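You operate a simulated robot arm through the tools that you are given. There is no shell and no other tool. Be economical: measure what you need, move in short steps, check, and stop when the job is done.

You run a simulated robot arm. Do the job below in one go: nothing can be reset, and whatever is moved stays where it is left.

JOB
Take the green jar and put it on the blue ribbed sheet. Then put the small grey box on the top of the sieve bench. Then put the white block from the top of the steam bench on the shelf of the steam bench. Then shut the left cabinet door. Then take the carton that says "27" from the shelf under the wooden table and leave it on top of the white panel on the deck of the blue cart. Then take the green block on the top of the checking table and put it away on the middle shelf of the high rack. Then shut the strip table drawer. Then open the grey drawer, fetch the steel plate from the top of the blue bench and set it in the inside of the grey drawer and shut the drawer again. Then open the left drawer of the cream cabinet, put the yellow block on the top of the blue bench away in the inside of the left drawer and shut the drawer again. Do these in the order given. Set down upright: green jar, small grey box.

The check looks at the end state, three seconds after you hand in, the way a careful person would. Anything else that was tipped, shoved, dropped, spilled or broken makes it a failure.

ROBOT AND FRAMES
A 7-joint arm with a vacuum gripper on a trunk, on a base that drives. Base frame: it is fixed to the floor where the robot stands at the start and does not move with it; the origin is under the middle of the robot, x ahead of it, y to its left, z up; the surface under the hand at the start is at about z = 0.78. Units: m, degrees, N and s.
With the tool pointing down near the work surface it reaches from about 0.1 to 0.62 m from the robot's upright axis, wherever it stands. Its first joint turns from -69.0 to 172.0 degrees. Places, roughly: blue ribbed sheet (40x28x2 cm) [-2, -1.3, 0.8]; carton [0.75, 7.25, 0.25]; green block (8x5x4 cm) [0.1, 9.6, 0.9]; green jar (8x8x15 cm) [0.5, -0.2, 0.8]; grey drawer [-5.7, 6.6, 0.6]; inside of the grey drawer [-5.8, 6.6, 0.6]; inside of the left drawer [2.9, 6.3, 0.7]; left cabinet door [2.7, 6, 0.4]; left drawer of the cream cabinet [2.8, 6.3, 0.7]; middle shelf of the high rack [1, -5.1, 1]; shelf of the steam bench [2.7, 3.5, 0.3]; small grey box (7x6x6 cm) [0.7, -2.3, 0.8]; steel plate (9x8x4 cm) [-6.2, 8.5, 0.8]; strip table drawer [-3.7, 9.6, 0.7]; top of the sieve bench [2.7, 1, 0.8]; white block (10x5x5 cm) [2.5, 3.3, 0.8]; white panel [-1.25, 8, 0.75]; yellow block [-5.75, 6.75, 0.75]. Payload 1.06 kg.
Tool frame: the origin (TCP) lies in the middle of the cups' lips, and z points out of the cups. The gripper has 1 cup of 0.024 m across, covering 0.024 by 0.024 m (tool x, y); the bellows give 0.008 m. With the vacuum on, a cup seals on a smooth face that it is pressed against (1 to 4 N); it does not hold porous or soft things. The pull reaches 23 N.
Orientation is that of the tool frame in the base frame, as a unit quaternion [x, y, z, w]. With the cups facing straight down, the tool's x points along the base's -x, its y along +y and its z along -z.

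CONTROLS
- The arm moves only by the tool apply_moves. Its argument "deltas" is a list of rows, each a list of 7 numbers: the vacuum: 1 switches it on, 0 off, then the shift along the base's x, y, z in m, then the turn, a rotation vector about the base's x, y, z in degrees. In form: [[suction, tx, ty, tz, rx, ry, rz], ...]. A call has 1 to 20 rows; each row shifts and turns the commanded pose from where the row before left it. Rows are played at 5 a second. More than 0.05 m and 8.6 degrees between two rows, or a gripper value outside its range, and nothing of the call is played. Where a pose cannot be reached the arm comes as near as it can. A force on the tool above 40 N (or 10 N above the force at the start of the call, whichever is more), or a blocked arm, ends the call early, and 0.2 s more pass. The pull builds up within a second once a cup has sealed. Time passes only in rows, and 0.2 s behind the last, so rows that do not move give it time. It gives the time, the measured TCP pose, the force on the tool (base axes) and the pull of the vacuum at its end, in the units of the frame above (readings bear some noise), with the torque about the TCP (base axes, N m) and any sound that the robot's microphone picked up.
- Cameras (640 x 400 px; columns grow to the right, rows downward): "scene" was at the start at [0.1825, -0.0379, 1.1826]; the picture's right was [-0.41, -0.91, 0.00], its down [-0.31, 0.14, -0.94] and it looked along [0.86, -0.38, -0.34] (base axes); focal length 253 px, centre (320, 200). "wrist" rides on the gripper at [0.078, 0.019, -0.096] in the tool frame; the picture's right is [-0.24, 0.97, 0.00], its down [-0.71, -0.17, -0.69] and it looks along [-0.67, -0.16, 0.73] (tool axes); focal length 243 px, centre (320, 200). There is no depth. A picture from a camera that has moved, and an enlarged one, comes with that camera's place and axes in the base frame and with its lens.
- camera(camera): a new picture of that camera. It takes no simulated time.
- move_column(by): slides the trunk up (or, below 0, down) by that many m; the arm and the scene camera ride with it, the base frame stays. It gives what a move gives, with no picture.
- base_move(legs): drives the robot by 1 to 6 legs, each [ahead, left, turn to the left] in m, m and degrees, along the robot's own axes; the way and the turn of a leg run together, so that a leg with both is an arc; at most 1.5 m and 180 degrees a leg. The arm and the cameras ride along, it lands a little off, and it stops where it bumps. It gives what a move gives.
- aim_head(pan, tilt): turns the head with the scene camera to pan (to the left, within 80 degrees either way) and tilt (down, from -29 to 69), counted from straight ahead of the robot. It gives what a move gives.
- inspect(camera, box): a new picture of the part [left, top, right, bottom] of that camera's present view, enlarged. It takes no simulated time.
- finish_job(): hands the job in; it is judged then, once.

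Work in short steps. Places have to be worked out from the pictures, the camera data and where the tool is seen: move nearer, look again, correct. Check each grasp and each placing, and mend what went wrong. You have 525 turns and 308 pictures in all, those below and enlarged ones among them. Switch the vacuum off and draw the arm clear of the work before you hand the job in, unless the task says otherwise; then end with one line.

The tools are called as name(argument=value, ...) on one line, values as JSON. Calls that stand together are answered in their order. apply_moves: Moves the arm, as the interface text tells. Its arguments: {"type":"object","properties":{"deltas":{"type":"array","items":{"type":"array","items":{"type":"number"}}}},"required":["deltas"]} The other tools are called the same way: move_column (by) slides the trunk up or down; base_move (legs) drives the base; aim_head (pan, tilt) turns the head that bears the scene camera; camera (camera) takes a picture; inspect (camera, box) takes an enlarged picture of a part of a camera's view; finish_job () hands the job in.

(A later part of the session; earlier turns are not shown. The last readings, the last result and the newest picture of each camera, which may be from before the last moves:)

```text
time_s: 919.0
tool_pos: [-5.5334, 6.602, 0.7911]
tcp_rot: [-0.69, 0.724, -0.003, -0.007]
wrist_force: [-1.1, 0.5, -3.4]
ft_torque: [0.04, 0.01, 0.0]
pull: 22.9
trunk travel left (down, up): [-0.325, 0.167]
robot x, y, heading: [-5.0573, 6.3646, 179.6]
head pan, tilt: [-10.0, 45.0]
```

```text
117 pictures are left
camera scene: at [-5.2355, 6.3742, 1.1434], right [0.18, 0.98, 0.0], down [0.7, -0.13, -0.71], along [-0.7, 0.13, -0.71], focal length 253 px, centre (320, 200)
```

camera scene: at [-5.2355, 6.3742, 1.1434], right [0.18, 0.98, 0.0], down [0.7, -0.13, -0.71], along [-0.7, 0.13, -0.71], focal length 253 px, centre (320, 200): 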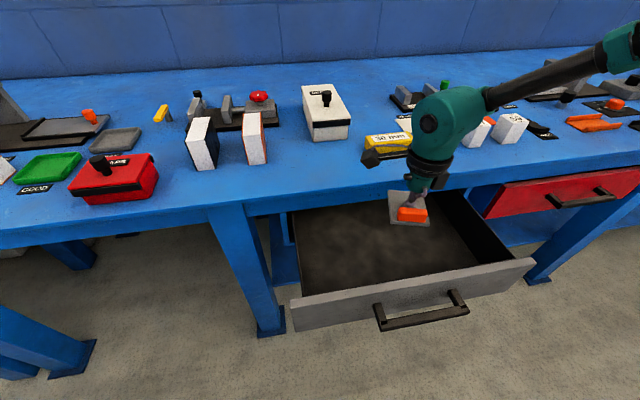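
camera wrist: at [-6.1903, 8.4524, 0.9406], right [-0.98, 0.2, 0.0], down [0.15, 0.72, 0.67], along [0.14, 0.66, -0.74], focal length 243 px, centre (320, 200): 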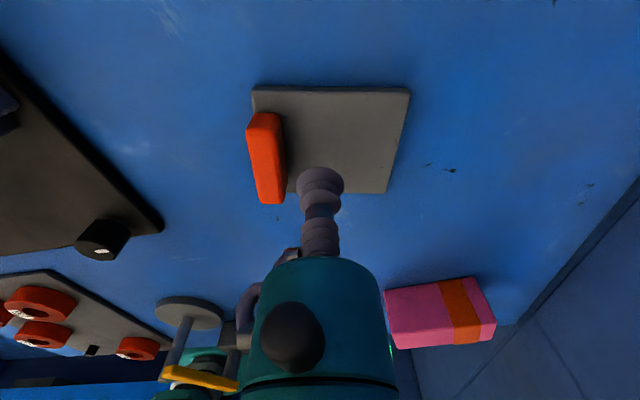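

Plate is over the drawer's interior. I lower it inside.

apply_moves(deltas=[[1, 0, 0, -0.04, 0, 0, 0], [1, 0, 0, -0.04, 0, 0, 0], [1, 0, 0, -0.03, 0, 0, 0], [1, 0, 0, 0, 0, 0, 0]])

inspect(camera="scene", box=[270, 140, 550, 330])

```text
time_s: 920.0
tool_pos: [-5.5334, 6.6028, 0.6803]
tcp_rot: [-0.69, 0.724, -0.005, -0.006]
wrist_force: [0.7, 0.4, -4.1]
ft_torque: [0.01, 0.02, 0.0]
pull: 22.4
trunk travel left (down, up): [-0.325, 0.167]
robot x, y, heading: [-5.0592, 6.3619, 179.4]
head pan, tilt: [-10.0, 45.0]
```

```text
2.11 times, centred on (410, 235) of scene
camera zoom: at [-5.2355, 6.3742, 1.1434], right [0.18, 0.98, 0.0], down [0.7, -0.13, -0.71], along [-0.7, 0.13, -0.71], focal length 533 px, centre (130, 126)
```

zoom: 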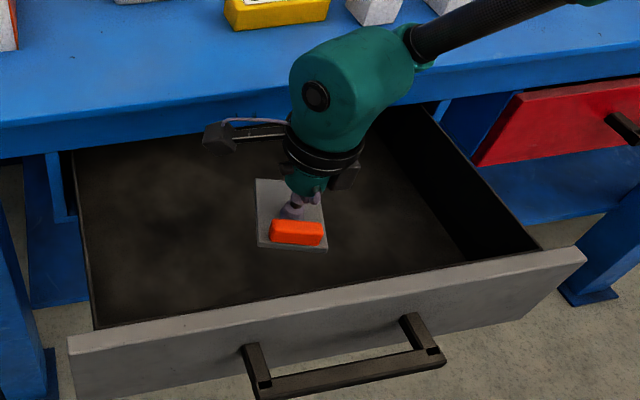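

apply_moves(deltas=[[1, 0, 0, -0.015, 0, 0, 0], [1, 0, 0, -0.012, 0, 0, 0], [1, 0, 0, -0.01, 0, 0, 0], [1, 0, 0, 0, 0, 0, 0]])

```text
time_s: 921.0
tool_pos: [-5.534, 6.6022, 0.6418]
tcp_rot: [-0.69, 0.724, -0.005, -0.006]
wrist_force: [0.2, -0.5, -3.5]
ft_torque: [-0.01, -0.01, 0.01]
pull: 22.6
trunk travel left (down, up): [-0.325, 0.167]
robot x, y, heading: [-5.0602, 6.3575, 179.7]
head pan, tilt: [-10.0, 45.0]
```

apply_moves(deltas=[[1, 0, 0, -0.008, 0, 0, 0], [1, 0, 0, -0.006, 0, 0, 0], [1, 0, 0, -0.005, 0, 0, 0], [1, 0, 0, 0, 0, 0, 0]])

inspect(camera="scene", box=[270, 140, 550, 330])

```text
time_s: 922.0
tool_pos: [-5.5363, 6.6013, 0.6242]
tcp_rot: [-0.689, 0.724, -0.004, -0.006]
wrist_force: [-1.1, 0.4, -3.8]
ft_torque: [0.03, 0.0, 0.0]
pull: 23.2
trunk travel left (down, up): [-0.325, 0.167]
robot x, y, heading: [-5.0632, 6.3594, 179.6]
head pan, tilt: [-10.0, 45.0]
```

```text
2.11 times, centred on (410, 235) of scene
camera zoom: at [-5.2356, 6.3742, 1.1434], right [0.18, 0.98, 0.0], down [0.7, -0.13, -0.71], along [-0.7, 0.13, -0.71], focal length 533 px, centre (130, 126)
```

zoom: 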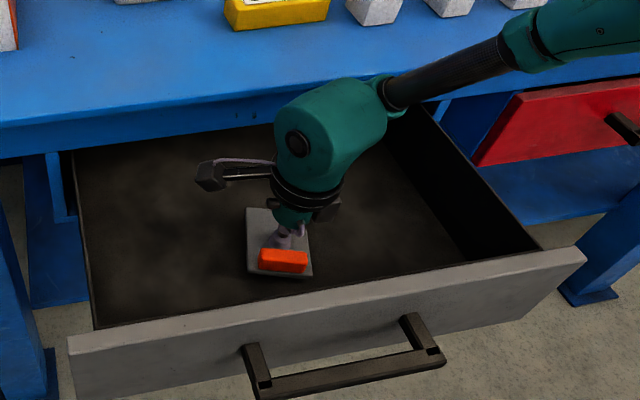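

apply_moves(deltas=[[1, 0, 0, -0.006, 0, 0, 0], [1, 0, 0, -0.005, 0, 0, 0], [1, 0, 0, -0.004, 0, 0, 0], [1, 0, 0, 0, 0, 0, 0]])

```text
time_s: 923.0
tool_pos: [-5.5349, 6.6006, 0.6092]
tcp_rot: [-0.69, 0.724, -0.003, -0.007]
wrist_force: [-1.7, 0.7, 4.4]
ft_torque: [0.01, 0.01, -0.01]
pull: 22.8
trunk travel left (down, up): [-0.325, 0.167]
robot x, y, heading: [-5.0591, 6.3572, 179.6]
head pan, tilt: [-10.0, 45.0]
```

Contact with the drawer bottom. I release and rise straight up.

apply_moves(deltas=[[0, 0, 0, 0.002, 0, 0, 0], [0, 0, 0, 0, 0, 0, 0], [0, 0, 0, 0, 0, 0, 0], [0, 0, 0, 0.004, 0, 0, 0], [0, 0, 0, 0.02, 0, 0, 0], [0, 0, 0, 0.04, 0, 0, 0], [0, 0, 0, 0.05, 0, 0, 0], [0, 0, 0, 0.05, 0, 0, 0], [0, 0.02, 0, 0.04, 0, 0, 0]])

camera(camera="scene")

```text
time_s: 925.0
tool_pos: [-5.5103, 6.6004, 0.8119]
tcp_rot: [-0.691, 0.723, -0.004, -0.006]
wrist_force: [0.7, 0.3, 0.1]
ft_torque: [0.0, -0.01, -0.02]
pull: 0.0
trunk travel left (down, up): [-0.325, 0.167]
robot x, y, heading: [-5.0659, 6.3603, 179.8]
head pan, tilt: [-10.0, 45.0]
```

```text
114 pictures are left
camera scene: at [-5.235, 6.3741, 1.1435], right [0.18, 0.98, 0.0], down [0.7, -0.13, -0.71], along [-0.7, 0.13, -0.71], focal length 253 px, centre (320, 200)
```

scene: 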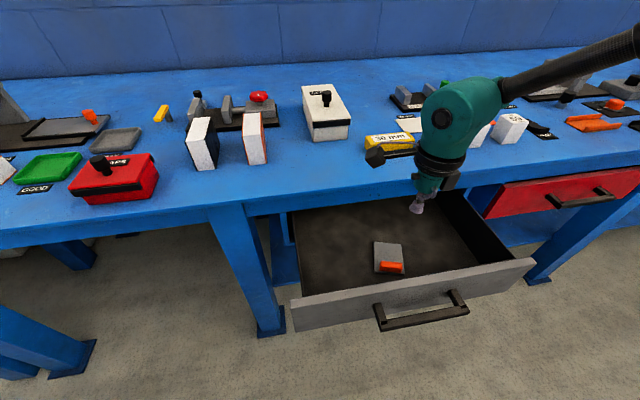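

Plate lies in the drawer. Now I back off, restore the default spin, and lower the tool in front of the handle to push it shut.

apply_moves(deltas=[[0, 0.02, 0, 0.04, 0, 0, 0], [0, 0.02, 0, 0.04, 0, 0, 0]])

base_move(legs=[[-0.22, 0, 0]])

apply_moves(deltas=[[0, 0, 0, -0.03, 0, 0, 8], [0, 0, 0, -0.03, 0, 0, 8], [0, 0, 0, -0.03, 0, 0, 8], [0, 0, 0, -0.03, 0, 0, 8], [0, 0, 0, -0.03, 0, 0, 8], [0, 0, 0, -0.03, 0, 0, 8], [0, 0, 0, -0.03, 0, 0, 8], [0, 0, 0, -0.03, 0, 0, 8], [0, 0, 0, -0.03, 0, 0, 8], [0, 0, 0, -0.03, 0, 0, 8], [0, 0, 0, -0.03, 0, 0, 8], [0, 0, 0, -0.02, 0, 0, 0]])

camera(camera="scene")

```text
time_s: 925.6
tool_pos: [-5.4716, 6.6009, 0.8949]
tcp_rot: [-0.69, 0.723, -0.005, -0.005]
wrist_force: [-0.3, -0.6, -0.5]
ft_torque: [-0.03, 0.01, -0.01]
pull: 0.0
trunk travel left (down, up): [-0.325, 0.167]
robot x, y, heading: [-5.0619, 6.3602, 179.5]
head pan, tilt: [-10.0, 45.0]
```

```text
time_s: 927.3
tool_pos: [-5.2543, 6.5991, 0.8936]
tcp_rot: [-0.689, 0.725, -0.004, -0.007]
wrist_force: [0.3, -0.8, 0.6]
ft_torque: [-0.02, -0.01, -0.01]
pull: 0.1
trunk travel left (down, up): [-0.325, 0.167]
robot x, y, heading: [-4.8419, 6.3584, 179.6]
head pan, tilt: [-10.0, 45.0]
```

```text
time_s: 929.9
tool_pos: [-5.2544, 6.6015, 0.5449]
tcp_rot: [0.999, -0.04, 0.007, 0.002]
wrist_force: [-0.6, -0.2, 0.5]
ft_torque: [0.0, -0.02, -0.01]
pull: 0.0
trunk travel left (down, up): [-0.325, 0.167]
robot x, y, heading: [-4.8407, 6.3578, 179.6]
head pan, tilt: [-10.0, 45.0]
```

```text
113 pictures are left
camera scene: at [-5.0168, 6.3726, 1.1434], right [0.18, 0.98, 0.0], down [0.7, -0.13, -0.71], along [-0.7, 0.13, -0.71], focal length 253 px, centre (320, 200)
```

scene: 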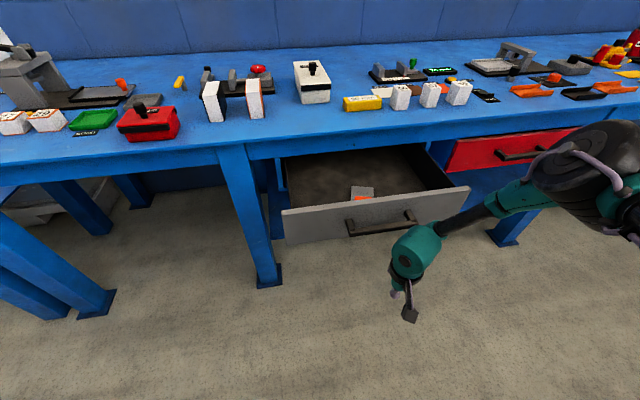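

I turn 25° right and reposition so the elbow stays clear of the bench while pushing.

base_move(legs=[[0, 0, -25], [0.09, 0.218, 0]])

aim_head(pan=15, tilt=45)

camera(camera="scene")

```text
time_s: 933.7
tool_pos: [-5.2843, 6.6, 0.5449]
tcp_rot: [0.966, -0.258, 0.007, 0.002]
wrist_force: [0.0, 0.3, 0.4]
ft_torque: [0.02, -0.01, 0.04]
pull: 0.1
trunk travel left (down, up): [-0.325, 0.167]
robot x, y, heading: [-5.012, 6.2016, 154.2]
head pan, tilt: [-10.0, 45.0]
```

```text
time_s: 934.6
tool_pos: [-5.2831, 6.599, 0.5466]
tcp_rot: [0.966, -0.258, 0.007, 0.003]
wrist_force: [0.4, -0.7, 1.4]
ft_torque: [0.0, -0.02, -0.01]
pull: 0.1
trunk travel left (down, up): [-0.325, 0.167]
robot x, y, heading: [-5.0089, 6.2034, 154.1]
head pan, tilt: [15.0, 45.0]
```

```text
112 pictures are left
camera scene: at [-5.179, 6.2594, 1.1434], right [0.18, 0.98, 0.0], down [0.69, -0.13, -0.71], along [-0.69, 0.13, -0.71], focal length 253 px, centre (320, 200)
```

scene: 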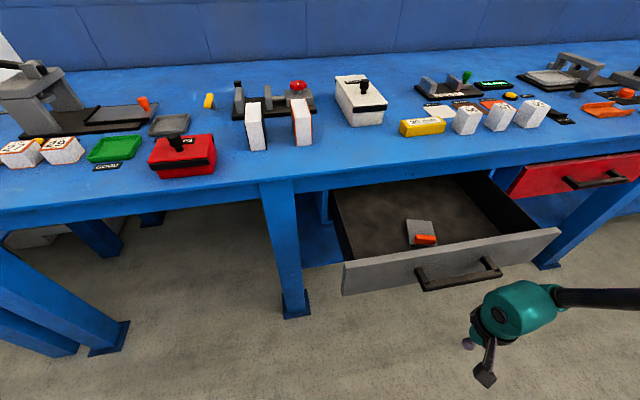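

Aligned with the handle. I push west 0.2 m with the base, then finish in small steps.

base_move(legs=[[0.09, 0.044, 0], [0.09, 0.044, 0]])

camera(camera="scene")

```text
time_s: 936.5
tool_pos: [-5.4837, 6.5975, 0.5447]
tcp_rot: [0.966, -0.258, 0.008, 0.003]
wrist_force: [0.5, -0.7, -0.1]
ft_torque: [0.01, 0.02, 0.02]
pull: 0.0
trunk travel left (down, up): [-0.325, 0.167]
robot x, y, heading: [-5.2139, 6.1995, 154.6]
head pan, tilt: [15.0, 45.0]
```

```text
111 pictures are left
camera scene: at [-5.3805, 6.2576, 1.1434], right [0.18, 0.98, 0.0], down [0.7, -0.13, -0.71], along [-0.69, 0.13, -0.71], focal length 253 px, centre (320, 200)
```

scene: 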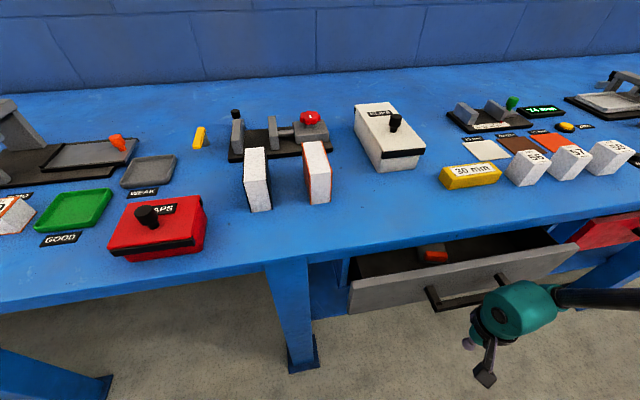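

base_move(legs=[[0.056, 0.027, 0]])

camera(camera="scene")

```text
time_s: 937.6
tool_pos: [-5.5409, 6.5975, 0.5441]
tcp_rot: [0.966, -0.258, 0.015, 0.002]
wrist_force: [0.6, 0.0, 0.4]
ft_torque: [0.0, -0.01, -0.01]
pull: 0.0
trunk travel left (down, up): [-0.325, 0.167]
robot x, y, heading: [-5.2775, 6.2071, 154.7]
head pan, tilt: [15.0, 45.0]
stopped in leg 1: the robot was blocked; the commanded pose is now the measured one
```

```text
110 pictures are left
camera scene: at [-5.4436, 6.2578, 1.1434], right [0.18, 0.98, 0.0], down [0.7, -0.13, -0.71], along [-0.7, 0.13, -0.71], focal length 253 px, centre (320, 200)
```

scene: 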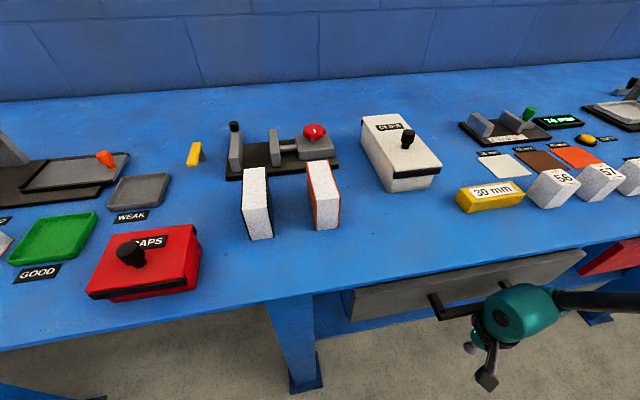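

Blocked at the position where the drawer should be closed. I back off and verify.

base_move(legs=[[-0.27, -0.13, 0]])

apply_moves(deltas=[[0, 0, 0, 0.05, 0, 0, 0], [0, 0, 0, 0.05, 0, 0, 0], [0, 0, 0, 0.05, 0, 0, 0], [0, 0, 0, 0.05, 0, 0, 0], [0, 0, 0, 0.05, 0, 0, 0], [0, 0, 0, 0.05, 0, 0, 0], [0, 0, 0, 0.05, 0, 0, 0], [0, 0, 0, 0.05, 0, 0, 0], [0, 0, 0, 0.05, 0, 0, 0]])

inspect(camera="scene", box=[300, 140, 620, 340])

```text
time_s: 939.6
tool_pos: [-5.248, 6.5955, 0.5434]
tcp_rot: [0.967, -0.256, 0.014, 0.001]
wrist_force: [-0.2, -0.1, 0.0]
ft_torque: [0.02, 0.0, 0.0]
pull: 0.1
trunk travel left (down, up): [-0.325, 0.167]
robot x, y, heading: [-4.9824, 6.2006, 154.5]
head pan, tilt: [15.0, 45.0]
```

```text
time_s: 941.6
tool_pos: [-5.2499, 6.5951, 0.9947]
tcp_rot: [0.967, -0.256, 0.014, 0.001]
wrist_force: [-0.7, 0.2, 0.7]
ft_torque: [0.03, 0.01, 0.04]
pull: 0.0
trunk travel left (down, up): [-0.325, 0.167]
robot x, y, heading: [-4.982, 6.2019, 154.7]
head pan, tilt: [15.0, 45.0]
```

```text
2.00 times, centred on (460, 240) of scene
camera zoom: at [-5.1489, 6.2557, 1.1435], right [0.18, 0.98, 0.0], down [0.7, -0.13, -0.71], along [-0.7, 0.13, -0.71], focal length 506 px, centre (40, 120)
```

zoom: 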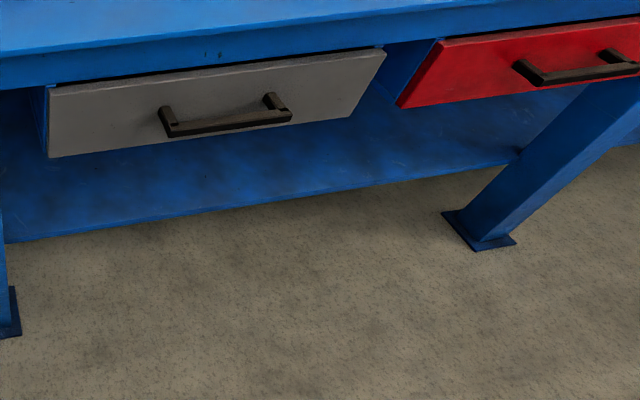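

Grey drawer is shut, like its red neighbour. Next the cream cabinet's left drawer. I raise the trunk for clearance and drive back: north, east along y≈8.95, then south.

move_column(by=0.16)

base_move(legs=[[0, 0, -64.7], [1.4, 0, 0], [1.35, 0, 0], [0, 0, -90], [1.5, 0, 0]])

```text
time_s: 943.4
tool_pos: [-5.2483, 6.5953, 1.1537]
tcp_rot: [0.967, -0.256, 0.014, 0.002]
wrist_force: [0.0, -0.8, -0.5]
ft_torque: [0.01, -0.02, -0.03]
pull: 0.1
trunk travel left (down, up): [-0.485, 0.007]
robot x, y, heading: [-4.9823, 6.2019, 154.6]
head pan, tilt: [15.0, 45.0]
```

```text
time_s: 970.4
tool_pos: [-3.1012, 8.8152, 1.1535]
tcp_rot: [0.017, 1.0, -0.003, -0.014]
wrist_force: [-1.3, -0.2, 0.1]
ft_torque: [0.03, -0.02, 0.0]
pull: 0.0
trunk travel left (down, up): [-0.485, 0.007]
robot x, y, heading: [-3.5195, 9.0393, 2.2]
head pan, tilt: [15.0, 45.0]
```

base_move(legs=[[0, 0, -2.2], [1.5, 0, 0], [1.5, 0, 0], [1.5, 0, 0]])

```text
time_s: 992.1
tool_pos: [1.3517, 8.8901, 1.1531]
tcp_rot: [0.027, 1.0, -0.002, -0.015]
wrist_force: [-0.4, -0.3, 0.1]
ft_torque: [-0.04, 0.0, 0.01]
pull: 0.2
trunk travel left (down, up): [-0.485, 0.007]
robot x, y, heading: [0.938, 9.1247, 1.2]
head pan, tilt: [15.0, 45.0]
```

base_move(legs=[[0.8, 0, -1.2], [0, 0, -90], [1.4, 0, 0], [0.7, 0, 0], [0, 0, 55]])

move_column(by=-0.44)

aim_head(pan=20, tilt=20)

camera(camera="scene")

```text
time_s: 1012.5
tool_pos: [2.056, 6.6369, 1.1543]
tcp_rot: [0.302, 0.953, 0.001, -0.013]
wrist_force: [0.0, 0.1, 0.5]
ft_torque: [0.01, 0.03, 0.01]
pull: 0.0
trunk travel left (down, up): [-0.485, 0.007]
robot x, y, heading: [1.8331, 7.0586, -30.9]
head pan, tilt: [15.0, 45.0]
```

```text
refused: -0.44 is not a number from -0.4 to 0.4
```

```text
time_s: 1013.4
tool_pos: [2.0553, 6.6373, 1.1542]
tcp_rot: [0.302, 0.953, 0.001, -0.013]
wrist_force: [-0.1, 0.1, -0.3]
ft_torque: [0.0, -0.01, 0.02]
pull: 0.1
trunk travel left (down, up): [-0.485, 0.007]
robot x, y, heading: [1.8283, 7.0554, -30.8]
head pan, tilt: [20.0, 20.0]
```

```text
108 pictures are left
camera scene: at [1.9317, 7.0343, 1.3575], right [-0.19, -0.98, 0.0], down [-0.34, 0.06, -0.94], along [0.92, -0.18, -0.34], focal length 253 px, centre (320, 200)
```

scene: 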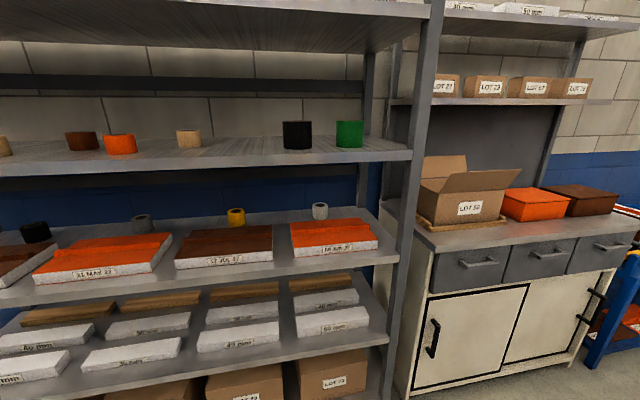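

The doors look right. I set heading -35°, lower the trunk, and make the same horizontal-tool posture in the open.

base_move(legs=[[0, 0, -4.6]])

move_column(by=-0.25)

move_column(by=-0.2)

apply_moves(deltas=[[0, 0, 0.02, -0.04, 0, 0, 0], [0, 0, 0.02, -0.04, 0, 0, 0], [0, 0.01, 0.02, -0.04, 0, 0, 0], [0, 0, 0, -0.04, 0, 0, 0], [0, 0, 0, -0.01, 0, 0, 0]])

```text
time_s: 1014.3
tool_pos: [2.0214, 6.6203, 1.1542]
tcp_rot: [0.341, 0.94, 0.003, -0.013]
wrist_force: [-0.6, -0.7, -0.6]
ft_torque: [-0.01, -0.04, -0.03]
pull: 0.0
trunk travel left (down, up): [-0.485, 0.007]
robot x, y, heading: [1.8311, 7.0584, -35.6]
head pan, tilt: [20.0, 20.0]
```

```text
time_s: 1016.9
tool_pos: [2.0215, 6.6202, 0.9029]
tcp_rot: [0.341, 0.94, 0.002, -0.014]
wrist_force: [0.2, 0.7, 0.3]
ft_torque: [0.0, -0.03, 0.01]
pull: 0.2
trunk travel left (down, up): [-0.235, 0.257]
robot x, y, heading: [1.8273, 7.0523, -35.5]
head pan, tilt: [20.0, 20.0]
```

```text
time_s: 1019.0
tool_pos: [2.0212, 6.6207, 0.7038]
tcp_rot: [0.339, 0.941, 0.001, -0.013]
wrist_force: [-0.4, 0.1, -1.1]
ft_torque: [0.01, -0.04, 0.03]
pull: 0.0
trunk travel left (down, up): [-0.035, 0.457]
robot x, y, heading: [1.8291, 7.0575, -35.6]
head pan, tilt: [20.0, 20.0]
```

```text
time_s: 1020.2
tool_pos: [2.0325, 6.6827, 0.5322]
tcp_rot: [0.341, 0.94, 0.003, -0.015]
wrist_force: [0.5, 0.5, -0.2]
ft_torque: [0.0, 0.02, -0.03]
pull: 0.1
trunk travel left (down, up): [-0.035, 0.457]
robot x, y, heading: [1.8298, 7.056, -35.4]
head pan, tilt: [20.0, 20.0]
```

apply_moves(deltas=[[0, 0, 0, 0, 0, 0, 4.5], [0, 0.0264, 0, 0.0019, -1.79, -7.6, 1.76], [0, 0.026, 0, 0.0055, -1.79, -7.6, 1.76], [0, 0.0249, 0, 0.0089, -1.79, -7.6, 1.76], [0, 0.0234, 0, 0.0125, -1.79, -7.6, 1.76], [0, 0.0215, 0, 0.0156, -1.79, -7.6, 1.76], [0, 0.019, 0, 0.0184, -1.79, -7.6, 1.76], [0, 0.0163, 0, 0.0209, -1.79, -7.6, 1.76], [0, 0.0133, 0, 0.023, -1.79, -7.6, 1.76], [0, 0.0099, 0, 0.0245, -1.79, -7.6, 1.76], [0, 0.0065, 0, 0.0257, -1.79, -7.6, 1.76], [0, 0.0027, 0, 0.0264, -1.79, -7.6, 1.76], [0, 0, 0, 0.0067, -0.4, -4.0, 0.4]])

aim_head(pan=10, tilt=20)

camera(camera="scene")

```text
time_s: 1023.0
tool_pos: [2.2211, 6.6804, 0.7234]
tcp_rot: [0.066, 0.717, 0.053, 0.692]
wrist_force: [-0.7, -0.7, 0.7]
ft_torque: [0.01, -0.01, -0.03]
pull: 0.0
trunk travel left (down, up): [-0.035, 0.457]
robot x, y, heading: [1.8291, 7.0546, -35.4]
head pan, tilt: [20.0, 20.0]
```

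```text
time_s: 1023.8
tool_pos: [2.2209, 6.6809, 0.7225]
tcp_rot: [0.066, 0.718, 0.053, 0.691]
wrist_force: [0.7, 0.0, -0.2]
ft_torque: [-0.03, -0.01, -0.01]
pull: 0.0
trunk travel left (down, up): [-0.035, 0.457]
robot x, y, heading: [1.8299, 7.0579, -35.4]
head pan, tilt: [10.0, 20.0]
```

```text
107 pictures are left
camera scene: at [2.0657, 6.9101, 0.8769], right [-0.43, -0.9, 0.0], down [-0.31, 0.15, -0.94], along [0.85, -0.4, -0.34], focal length 253 px, centre (320, 200)
```

scene: 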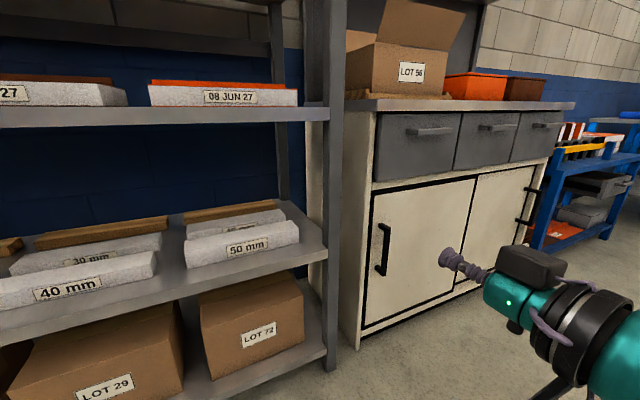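

Left drawer front: y 6.09..6.44, z 0.67..0.864, handle z≈0.81. I'll attach below the handle at (y 6.265, z 0.725). Approach to ~7 cm.

base_move(legs=[[0.24, -0.338, 0], [0.31, 0.22, 0]])

camera(camera="scene")

camera(camera="wrist")

```text
time_s: 1029.3
tool_pos: [2.6067, 6.2658, 0.7231]
tcp_rot: [0.066, 0.718, 0.055, 0.691]
wrist_force: [0.2, 0.6, -0.4]
ft_torque: [0.03, 0.01, 0.0]
pull: 0.0
trunk travel left (down, up): [-0.035, 0.457]
robot x, y, heading: [2.216, 6.6434, -35.4]
head pan, tilt: [10.0, 20.0]
```

```text
106 pictures are left
camera scene: at [2.4499, 6.4944, 0.8769], right [-0.43, -0.9, 0.0], down [-0.31, 0.15, -0.94], along [0.85, -0.4, -0.34], focal length 253 px, centre (320, 200)
```

scene: 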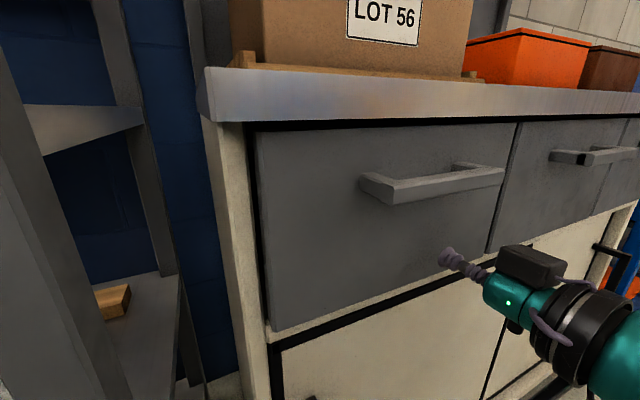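

```text
105 pictures are left
camera wrist: at [2.5084, 6.2983, 0.6533], right [0.03, 0.92, 0.4], down [-0.66, -0.28, 0.69], along [0.75, -0.28, 0.6], focal length 243 px, centre (320, 200)
```

wrist: 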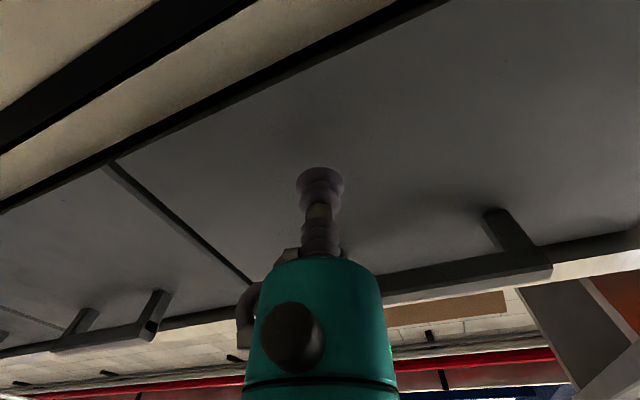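

Good. I advance with vacuum until it seals.

apply_moves(deltas=[[1, 0.015, 0, 0, 0, 0, 0], [1, 0.012, 0, 0, 0, 0, 0], [1, 0.01, 0, 0, 0, 0, 0], [1, 0.006, 0, 0, 0, 0, 0], [1, 0, 0, 0, 0, 0, 0]])

```text
time_s: 1030.2
tool_pos: [2.6411, 6.2657, 0.7241]
tcp_rot: [0.067, 0.719, 0.054, 0.69]
wrist_force: [-14.2, 0.2, 2.5]
ft_torque: [0.04, -0.16, 0.15]
pull: 22.9
trunk travel left (down, up): [-0.035, 0.457]
robot x, y, heading: [2.2114, 6.6422, -35.4]
head pan, tilt: [10.0, 20.0]
stopped in row 4: the force on the tool passed its limit at 42 N (the readings are from after the stop); the commanded pose is now the measured one
```

Sealed at x≈2.64. I pull gently.

apply_moves(deltas=[[1, -0.005, 0, 0, 0, 0, 0], [1, -0.008, 0, 0, 0, 0, 0], [1, -0.012, 0, 0, 0, 0, 0], [1, -0.015, 0, 0, 0, 0, 0], [1, -0.015, 0, 0, 0, 0, 0], [1, -0.015, 0, 0, 0, 0, 0], [1, 0, 0, 0, 0, 0, 0]])

camera(camera="scene")

```text
time_s: 1031.8
tool_pos: [2.5726, 6.2666, 0.7251]
tcp_rot: [0.066, 0.718, 0.054, 0.69]
wrist_force: [-1.9, 2.6, 11.5]
ft_torque: [0.06, 0.19, 0.06]
pull: 23.2
trunk travel left (down, up): [-0.035, 0.457]
robot x, y, heading: [2.2154, 6.6394, -35.5]
head pan, tilt: [10.0, 20.0]
```

```text
104 pictures are left
camera scene: at [2.4487, 6.4947, 0.8772], right [-0.43, -0.9, 0.0], down [-0.31, 0.15, -0.94], along [0.85, -0.41, -0.34], focal length 253 px, centre (320, 200)
```

scene: 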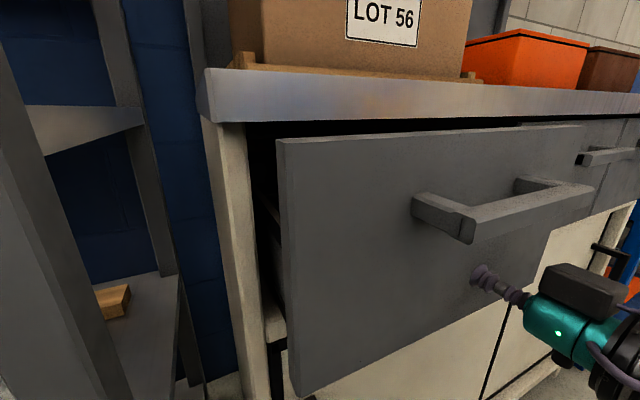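

It opens. I pull 0.16 m more with the base.

base_move(legs=[[-0.065, -0.046, 0], [-0.065, -0.046, 0]])

camera(camera="scene")

```text
time_s: 1033.6
tool_pos: [2.4132, 6.2671, 0.7228]
tcp_rot: [0.067, 0.719, 0.054, 0.689]
wrist_force: [-0.9, 3.9, -7.8]
ft_torque: [0.15, -0.09, 0.01]
pull: 22.7
trunk travel left (down, up): [-0.035, 0.457]
robot x, y, heading: [2.0541, 6.6473, -35.7]
head pan, tilt: [10.0, 20.0]
```

```text
103 pictures are left
camera scene: at [2.2902, 6.4963, 0.8768], right [-0.43, -0.9, 0.0], down [-0.31, 0.15, -0.94], along [0.85, -0.41, -0.34], focal length 253 px, centre (320, 200)
```

scene: 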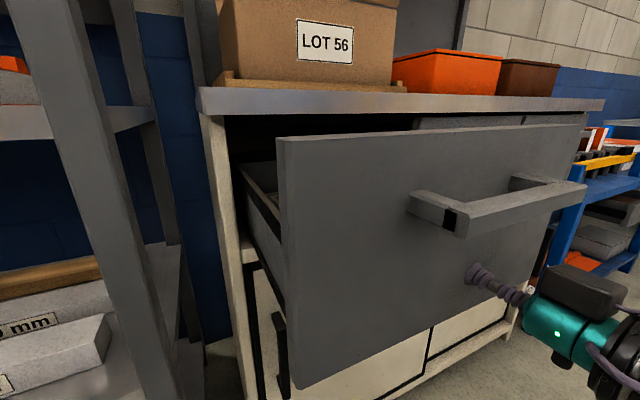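

Open by 0.23 m. I release and back away.

apply_moves(deltas=[[0, 0, 0, 0, 0, 0, 0], [0, 0, 0, 0, 0, 0, 0], [0, 0, 0, 0, 0, 0, 0], [0, -0.01, 0, 0, 0, 0, 0], [0, -0.015, 0, 0, 0, 0, 0]])

base_move(legs=[[-0.3, -0.21, 0]])

apply_moves(deltas=[[0, 0, 0, -0.0067, 0.4, 4.0, -0.4], [0, -0.0027, 0, -0.0264, 1.79, 7.6, -1.76], [0, -0.0065, 0, -0.0257, 1.79, 7.6, -1.76], [0, -0.0099, 0, -0.0245, 1.79, 7.6, -1.76], [0, -0.0133, 0, -0.023, 1.79, 7.6, -1.76], [0, -0.0163, 0, -0.0209, 1.79, 7.6, -1.76], [0, -0.019, 0, -0.0184, 1.79, 7.6, -1.76], [0, -0.0215, 0, -0.0156, 1.79, 7.6, -1.76], [0, -0.0234, 0, -0.0125, 1.79, 7.6, -1.76], [0, -0.0249, 0, -0.0089, 1.79, 7.6, -1.76], [0, -0.026, 0, -0.0055, 1.79, 7.6, -1.76], [0, -0.0264, 0, -0.0019, 1.79, 7.6, -1.76]])

move_column(by=0.35)

aim_head(pan=10, tilt=35)

camera(camera="scene")

```text
time_s: 1034.8
tool_pos: [2.3939, 6.2594, 0.7253]
tcp_rot: [0.067, 0.72, 0.056, 0.688]
wrist_force: [0.6, -0.8, -0.1]
ft_torque: [-0.02, 0.0, -0.04]
pull: 0.1
out of reach, approached as far as the arm can: row 5
trunk travel left (down, up): [-0.035, 0.457]
robot x, y, heading: [2.0583, 6.6424, -35.4]
head pan, tilt: [10.0, 20.0]
```

```text
time_s: 1037.3
tool_pos: [2.0387, 6.2624, 0.7267]
tcp_rot: [0.064, 0.72, 0.057, 0.689]
wrist_force: [-0.6, 0.3, 0.5]
ft_torque: [0.02, 0.03, -0.02]
pull: 0.0
trunk travel left (down, up): [-0.035, 0.457]
robot x, y, heading: [1.6942, 6.6418, -34.9]
head pan, tilt: [10.0, 20.0]
```

```text
time_s: 1039.9
tool_pos: [1.8481, 6.2616, 0.5355]
tcp_rot: [0.305, 0.952, 0.007, -0.018]
wrist_force: [0.3, -0.6, 0.1]
ft_torque: [0.0, -0.05, 0.0]
pull: 0.1
trunk travel left (down, up): [-0.035, 0.457]
robot x, y, heading: [1.7005, 6.6429, -35.0]
head pan, tilt: [10.0, 20.0]
```

```text
time_s: 1043.3
tool_pos: [1.8484, 6.2602, 0.8853]
tcp_rot: [0.305, 0.952, 0.008, -0.017]
wrist_force: [0.0, -0.8, 0.2]
ft_torque: [-0.02, -0.01, -0.03]
pull: 0.1
trunk travel left (down, up): [-0.385, 0.107]
robot x, y, heading: [1.6968, 6.6409, -35.0]
head pan, tilt: [10.0, 20.0]
```

```text
time_s: 1044.0
tool_pos: [1.8482, 6.2601, 0.8872]
tcp_rot: [0.305, 0.952, 0.007, -0.015]
wrist_force: [0.3, 0.3, -0.8]
ft_torque: [-0.03, -0.03, -0.02]
pull: 0.0
trunk travel left (down, up): [-0.385, 0.107]
robot x, y, heading: [1.6929, 6.6406, -35.0]
head pan, tilt: [10.0, 35.0]
```

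```text
102 pictures are left
camera scene: at [1.8425, 6.5587, 1.2205], right [-0.42, -0.91, 0.0], down [-0.52, 0.24, -0.82], along [0.74, -0.35, -0.57], focal length 253 px, centre (320, 200)
```

scene: 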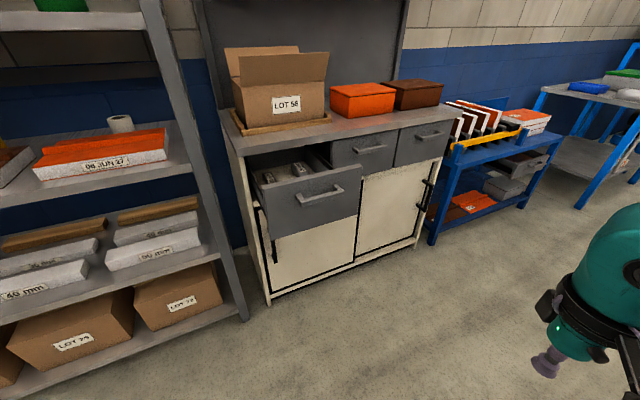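

The drawer is open and holds some grey pieces. I enlarge to see the free room inside.

inspect(camera="scene", box=[230, 130, 370, 240])

```text
3.64 times, centred on (300, 185) of scene
camera zoom: at [1.8425, 6.5587, 1.2205], right [-0.42, -0.91, 0.0], down [-0.52, 0.24, -0.82], along [0.74, -0.35, -0.57], focal length 920 px, centre (393, 254)
```

zoom: 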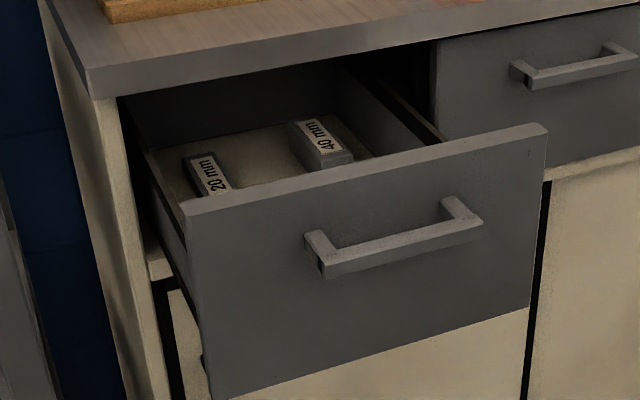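

A gap between the "20 mm" and "40 mm" pieces awaits the yellow "30 mm" block. I drive back to the blue bench to fetch it.

apply_moves(deltas=[[0, 0, 0, 0.05, 0, 0, 0], [0, 0, 0, 0.05, 0, 0, 0], [0, 0, 0, 0.05, 0, 0, 0]])

move_column(by=0.1)

base_move(legs=[[-0.1, 0, 0], [0, 0, 125], [1.4, 0, 0], [0.72, 0, 0], [0, 0, 90], [1.5, 0, 0]])

```text
time_s: 1044.8
tool_pos: [1.8485, 6.2632, 1.037]
tcp_rot: [0.304, 0.953, 0.008, -0.017]
wrist_force: [0.1, -1.1, -0.3]
ft_torque: [0.01, -0.02, -0.01]
pull: 0.0
trunk travel left (down, up): [-0.385, 0.107]
robot x, y, heading: [1.6925, 6.6413, -35.3]
head pan, tilt: [10.0, 35.0]
```

```text
time_s: 1046.2
tool_pos: [1.8486, 6.2608, 1.1362]
tcp_rot: [0.303, 0.953, 0.008, -0.017]
wrist_force: [0.9, -0.3, 0.9]
ft_torque: [-0.03, 0.0, -0.03]
pull: 0.1
trunk travel left (down, up): [-0.485, 0.007]
robot x, y, heading: [1.6953, 6.6438, -35.2]
head pan, tilt: [10.0, 35.0]
```

```text
time_s: 1073.4
tool_pos: [-0.1619, 9.1014, 1.1359]
tcp_rot: [0.999, -0.032, 0.016, 0.003]
wrist_force: [0.1, 0.4, -1.2]
ft_torque: [0.0, 0.02, 0.0]
pull: 0.0
trunk travel left (down, up): [-0.485, 0.007]
robot x, y, heading: [0.1677, 8.8586, 176.6]
head pan, tilt: [10.0, 35.0]
```

base_move(legs=[[0, 0, 4.5], [1.5, 0, 0], [1.5, 0, 0], [1.5, 0, 0]])

```text
time_s: 1095.0
tool_pos: [-4.5992, 8.981, 1.1359]
tcp_rot: [1.0, 0.002, 0.017, 0.002]
wrist_force: [-0.4, -0.3, -0.4]
ft_torque: [-0.01, 0.01, 0.02]
pull: 0.0
trunk travel left (down, up): [-0.485, 0.007]
robot x, y, heading: [-4.2516, 8.7631, -179.7]
head pan, tilt: [10.0, 35.0]
```

base_move(legs=[[0.7, 0, 0], [0, 1.3, 0], [0, 1.05, 0]])

move_column(by=-0.16)

aim_head(pan=-10, tilt=40)

camera(camera="scene")

```text
time_s: 1119.0
tool_pos: [-5.2731, 6.6408, 1.1359]
tcp_rot: [1.0, -0.009, 0.017, 0.003]
wrist_force: [-0.8, 0.2, -1.1]
ft_torque: [0.01, 0.05, 0.03]
pull: 0.1
trunk travel left (down, up): [-0.485, 0.007]
robot x, y, heading: [-4.9313, 6.4129, 179.4]
head pan, tilt: [10.0, 35.0]
```

```text
time_s: 1120.8
tool_pos: [-5.2733, 6.6415, 0.9759]
tcp_rot: [1.0, -0.009, 0.018, 0.002]
wrist_force: [-0.3, 0.0, -0.6]
ft_torque: [-0.02, -0.02, -0.01]
pull: 0.1
trunk travel left (down, up): [-0.325, 0.167]
robot x, y, heading: [-4.9296, 6.4145, 179.3]
head pan, tilt: [10.0, 35.0]
```

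```text
time_s: 1121.6
tool_pos: [-5.2735, 6.6418, 0.9765]
tcp_rot: [1.0, -0.008, 0.018, 0.003]
wrist_force: [-0.5, -0.4, -0.2]
ft_torque: [-0.02, 0.0, -0.04]
pull: 0.0
trunk travel left (down, up): [-0.325, 0.167]
robot x, y, heading: [-4.936, 6.4181, 179.4]
head pan, tilt: [-10.0, 40.0]
```

```text
100 pictures are left
camera scene: at [-5.1097, 6.4307, 1.1507], right [0.18, 0.98, 0.0], down [0.63, -0.12, -0.77], along [-0.75, 0.14, -0.64], focal length 253 px, centre (320, 200)
```

scene: 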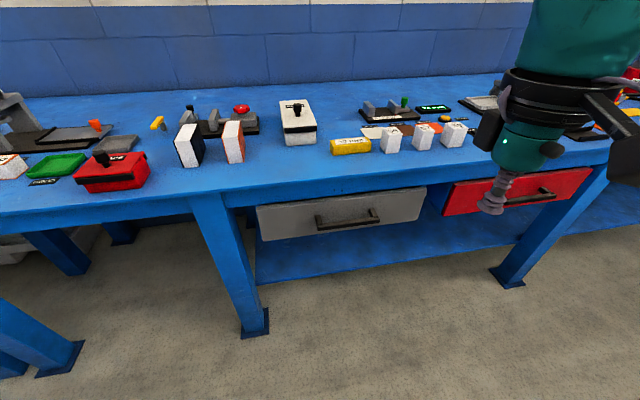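

base_move(legs=[[0.27, 0, 0]])

apply_moves(deltas=[[0, 0, 0, 0, 0.3, 2.06, 0], [0, 0, 0, 0, 0, 0, 0]])

inspect(camera="scene", box=[300, 110, 480, 220])

camera(camera="wrist")

```text
time_s: 1123.6
tool_pos: [-5.5477, 6.6443, 0.9755]
tcp_rot: [1.0, -0.008, 0.017, 0.003]
wrist_force: [0.2, -0.4, 0.4]
ft_torque: [-0.03, 0.0, 0.0]
pull: 0.0
trunk travel left (down, up): [-0.325, 0.167]
robot x, y, heading: [-5.2039, 6.4165, 179.6]
head pan, tilt: [-10.0, 40.0]
```

```text
time_s: 1124.2
tool_pos: [-5.5476, 6.6437, 0.9764]
tcp_rot: [1.0, -0.007, -0.001, 0.0]
wrist_force: [0.8, -0.1, 0.3]
ft_torque: [0.06, 0.01, -0.03]
pull: 0.0
trunk travel left (down, up): [-0.325, 0.167]
robot x, y, heading: [-5.2078, 6.4177, 179.5]
head pan, tilt: [-10.0, 40.0]
```

```text
3.56 times, centred on (390, 165) of scene
camera zoom: at [-5.3844, 6.4336, 1.1507], right [0.18, 0.98, 0.0], down [0.63, -0.12, -0.77], along [-0.75, 0.14, -0.64], focal length 900 px, centre (71, 324)
```

zoom: 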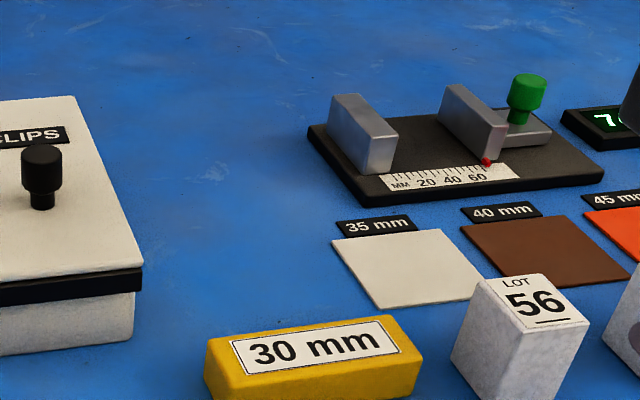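

```text
98 pictures are left
camera wrist: at [-5.4696, 6.6242, 1.0726], right [-0.25, -0.97, 0.0], down [-0.7, 0.18, 0.69], along [-0.66, 0.17, -0.73], focal length 243 px, centre (320, 200)
```

wrist: 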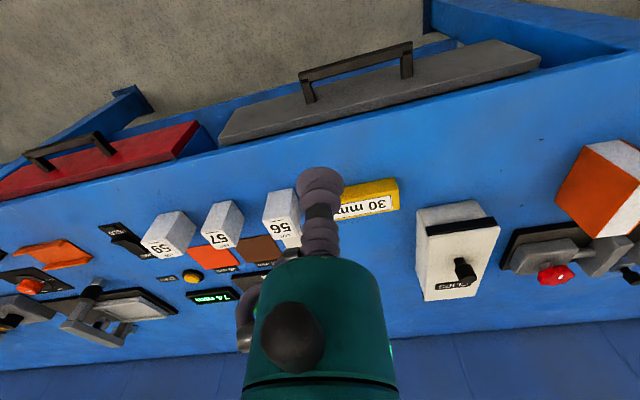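

Yellow block top centre ≈ (-5.707, 6.622, 0.837). I move above it.

apply_moves(deltas=[[0, -0.04, -0.006, 0, 0, 0, 0], [0, -0.04, -0.006, 0, 0, 0, 0], [0, -0.04, -0.005, -0.02, 0, 0, 0], [0, -0.04, -0.005, -0.02, 0, 0, 0], [0, 0, 0, -0.04, 0, 0, 0], [0, 0, 0, -0.025, 0, 0, 0], [0, 0, 0, 0, 0, 0, 0]])

inspect(camera="scene", box=[310, 130, 450, 240])

inspect(camera="wrist", box=[250, 100, 410, 220])

```text
time_s: 1125.8
tool_pos: [-5.7064, 6.6212, 0.8708]
tcp_rot: [1.0, -0.008, 0.0, 0.0]
wrist_force: [-0.3, 0.4, -0.1]
ft_torque: [-0.01, -0.01, 0.02]
pull: 0.1
trunk travel left (down, up): [-0.325, 0.167]
robot x, y, heading: [-5.2091, 6.4155, 179.3]
head pan, tilt: [-10.0, 40.0]
```

```text
3.64 times, centred on (380, 185) of scene
camera zoom: at [-5.3844, 6.4336, 1.1507], right [0.18, 0.98, 0.0], down [0.63, -0.12, -0.77], along [-0.75, 0.14, -0.64], focal length 920 px, centre (102, 254)
```

zoom: 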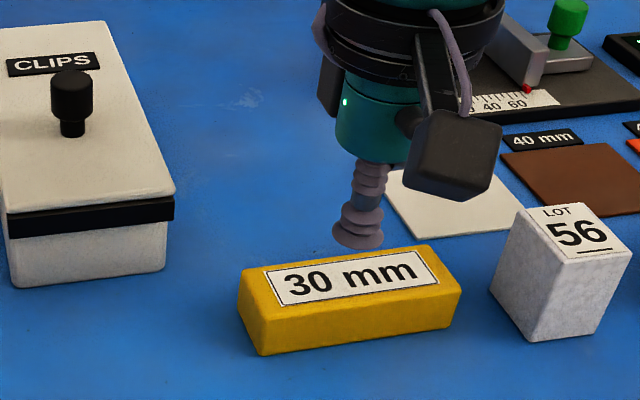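

```text
3.33 times, centred on (330, 160) of wrist
camera zoom: at [-5.6283, 6.6, 0.9676], right [-0.25, -0.97, 0.0], down [-0.7, 0.18, 0.69], along [-0.66, 0.17, -0.73], focal length 809 px, centre (287, 333)
```

zoom: 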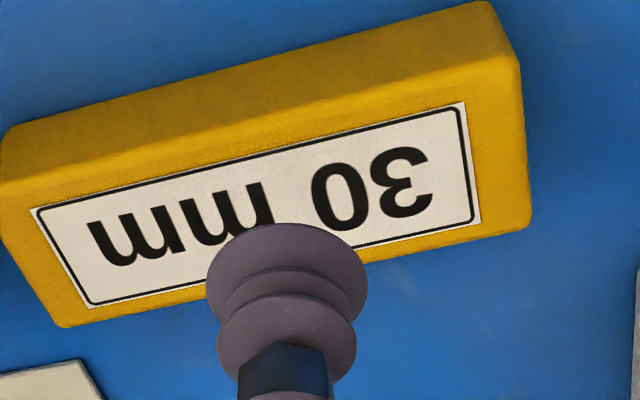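

Both views suggest a further 8 mm west. I adjust and descend with vacuum.

apply_moves(deltas=[[1, -0.008, 0.001, -0.015, 0, 0, 0], [1, 0, 0, -0.01, 0, 0, 0], [1, 0, 0, -0.006, 0, 0, 0], [1, 0, 0, -0.004, 0, 0, 0], [1, 0, 0, 0, 0, 0, 0]])

```text
time_s: 1127.0
tool_pos: [-5.7169, 6.6236, 0.8364]
tcp_rot: [1.0, -0.008, 0.0, 0.0]
wrist_force: [-0.6, 0.1, -0.2]
ft_torque: [0.03, 0.0, -0.01]
pull: 0.0
trunk travel left (down, up): [-0.325, 0.167]
robot x, y, heading: [-5.2062, 6.4178, 179.6]
head pan, tilt: [-10.0, 40.0]
```

apply_moves(deltas=[[1, 0, 0, -0.004, 0, 0, 0], [1, 0, 0, -0.004, 0, 0, 0], [1, 0, 0, -0.003, 0, 0, 0], [1, 0, 0, 0, 0, 0, 0]])

inspect(camera="scene", box=[310, 130, 450, 240])

```text
time_s: 1128.0
tool_pos: [-5.7167, 6.6225, 0.8252]
tcp_rot: [1.0, -0.009, -0.002, 0.001]
wrist_force: [1.1, 7.5, 18.5]
ft_torque: [0.01, 0.03, 0.03]
pull: 22.6
trunk travel left (down, up): [-0.325, 0.167]
robot x, y, heading: [-5.2065, 6.4173, 179.1]
head pan, tilt: [-10.0, 40.0]
```

```text
3.64 times, centred on (380, 185) of scene
camera zoom: at [-5.3831, 6.4339, 1.151], right [0.18, 0.98, 0.0], down [0.63, -0.12, -0.77], along [-0.75, 0.14, -0.64], focal length 920 px, centre (102, 254)
```

zoom: 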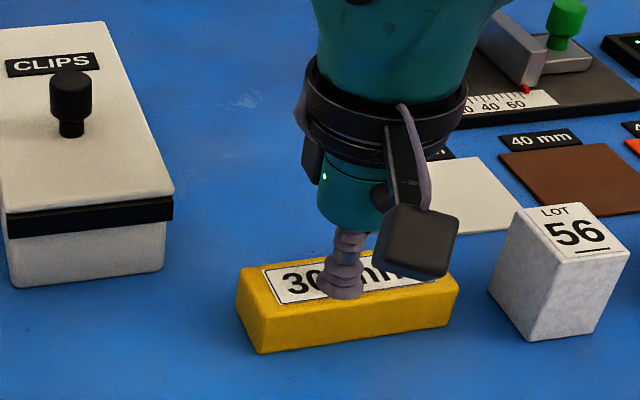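

Sealed. I lift and retract, then back off into the aisle.

apply_moves(deltas=[[1, 0, 0, 0.01, 0, 0, 0], [1, 0, 0, 0.03, 0, 0, 0], [1, 0, 0, 0.04, 0, 0, 0], [1, 0, 0, 0.04, 0, 0, 0], [1, 0.02, 0, 0.04, 0, 0, 0], [1, 0.04, 0, 0.02, 0, 0, 0], [1, 0.04, 0, 0.02, 0, 0, 0], [1, 0.04, 0, 0, 0, 0, 0], [1, 0, 0, 0, 0, 0, 0]])

base_move(legs=[[-0.27, 0, 0]])

camera(camera="scene")

```text
time_s: 1130.0
tool_pos: [-5.5771, 6.6209, 1.026]
tcp_rot: [1.0, -0.009, 0.0, 0.001]
wrist_force: [-0.4, -0.1, -1.5]
ft_torque: [0.0, -0.03, 0.01]
pull: 23.0
trunk travel left (down, up): [-0.325, 0.167]
robot x, y, heading: [-5.2062, 6.4165, 179.3]
head pan, tilt: [-10.0, 40.0]
```

```text
time_s: 1131.8
tool_pos: [-5.315, 6.6185, 1.0258]
tcp_rot: [1.0, -0.007, -0.001, 0.0]
wrist_force: [0.3, 1.1, -1.3]
ft_torque: [-0.01, -0.02, 0.01]
pull: 22.9
trunk travel left (down, up): [-0.325, 0.167]
robot x, y, heading: [-4.9413, 6.4163, 179.7]
head pan, tilt: [-10.0, 40.0]
```

```text
94 pictures are left
camera scene: at [-5.1216, 6.4307, 1.1508], right [0.18, 0.98, 0.0], down [0.63, -0.12, -0.77], along [-0.75, 0.14, -0.64], focal length 253 px, centre (320, 200)
```

scene: 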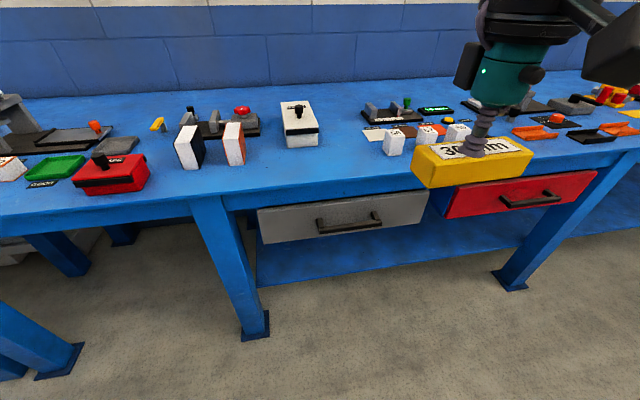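

Held. I return to the cream cabinet by the same route.

move_column(by=0.16)

base_move(legs=[[0, 0, -90], [1.4, 0, 0], [1.2, 0, 0], [0, 0, -90], [1.5, 0, 0]])

```text
time_s: 1133.7
tool_pos: [-5.3163, 6.6176, 1.1843]
tcp_rot: [1.0, -0.006, 0.0, 0.0]
wrist_force: [-0.8, -0.1, -1.3]
ft_torque: [-0.03, 0.01, -0.03]
pull: 22.8
trunk travel left (down, up): [-0.485, 0.007]
robot x, y, heading: [-4.9441, 6.4159, 179.7]
head pan, tilt: [-10.0, 40.0]
```

```text
time_s: 1160.7
tool_pos: [-3.1815, 8.8043, 1.1862]
tcp_rot: [0.007, 1.0, 0.0, 0.0]
wrist_force: [0.5, 0.7, -1.3]
ft_torque: [-0.01, 0.0, -0.03]
pull: 22.7
trunk travel left (down, up): [-0.485, 0.007]
robot x, y, heading: [-3.5521, 9.0084, -0.4]
head pan, tilt: [-10.0, 40.0]
```

base_move(legs=[[0, 0, 1.0], [1.5, 0, 0], [1.5, 0, 0], [1.5, 0, 0], [0.7, 0, 0]])

```text
time_s: 1186.2
tool_pos: [2.0654, 8.8351, 1.1854]
tcp_rot: [0.002, 1.0, 0.0, 0.0]
wrist_force: [0.2, 0.5, -0.6]
ft_torque: [0.01, 0.03, 0.0]
pull: 23.5
trunk travel left (down, up): [-0.485, 0.007]
robot x, y, heading: [1.6923, 9.0324, 0.2]
head pan, tilt: [-10.0, 40.0]
```

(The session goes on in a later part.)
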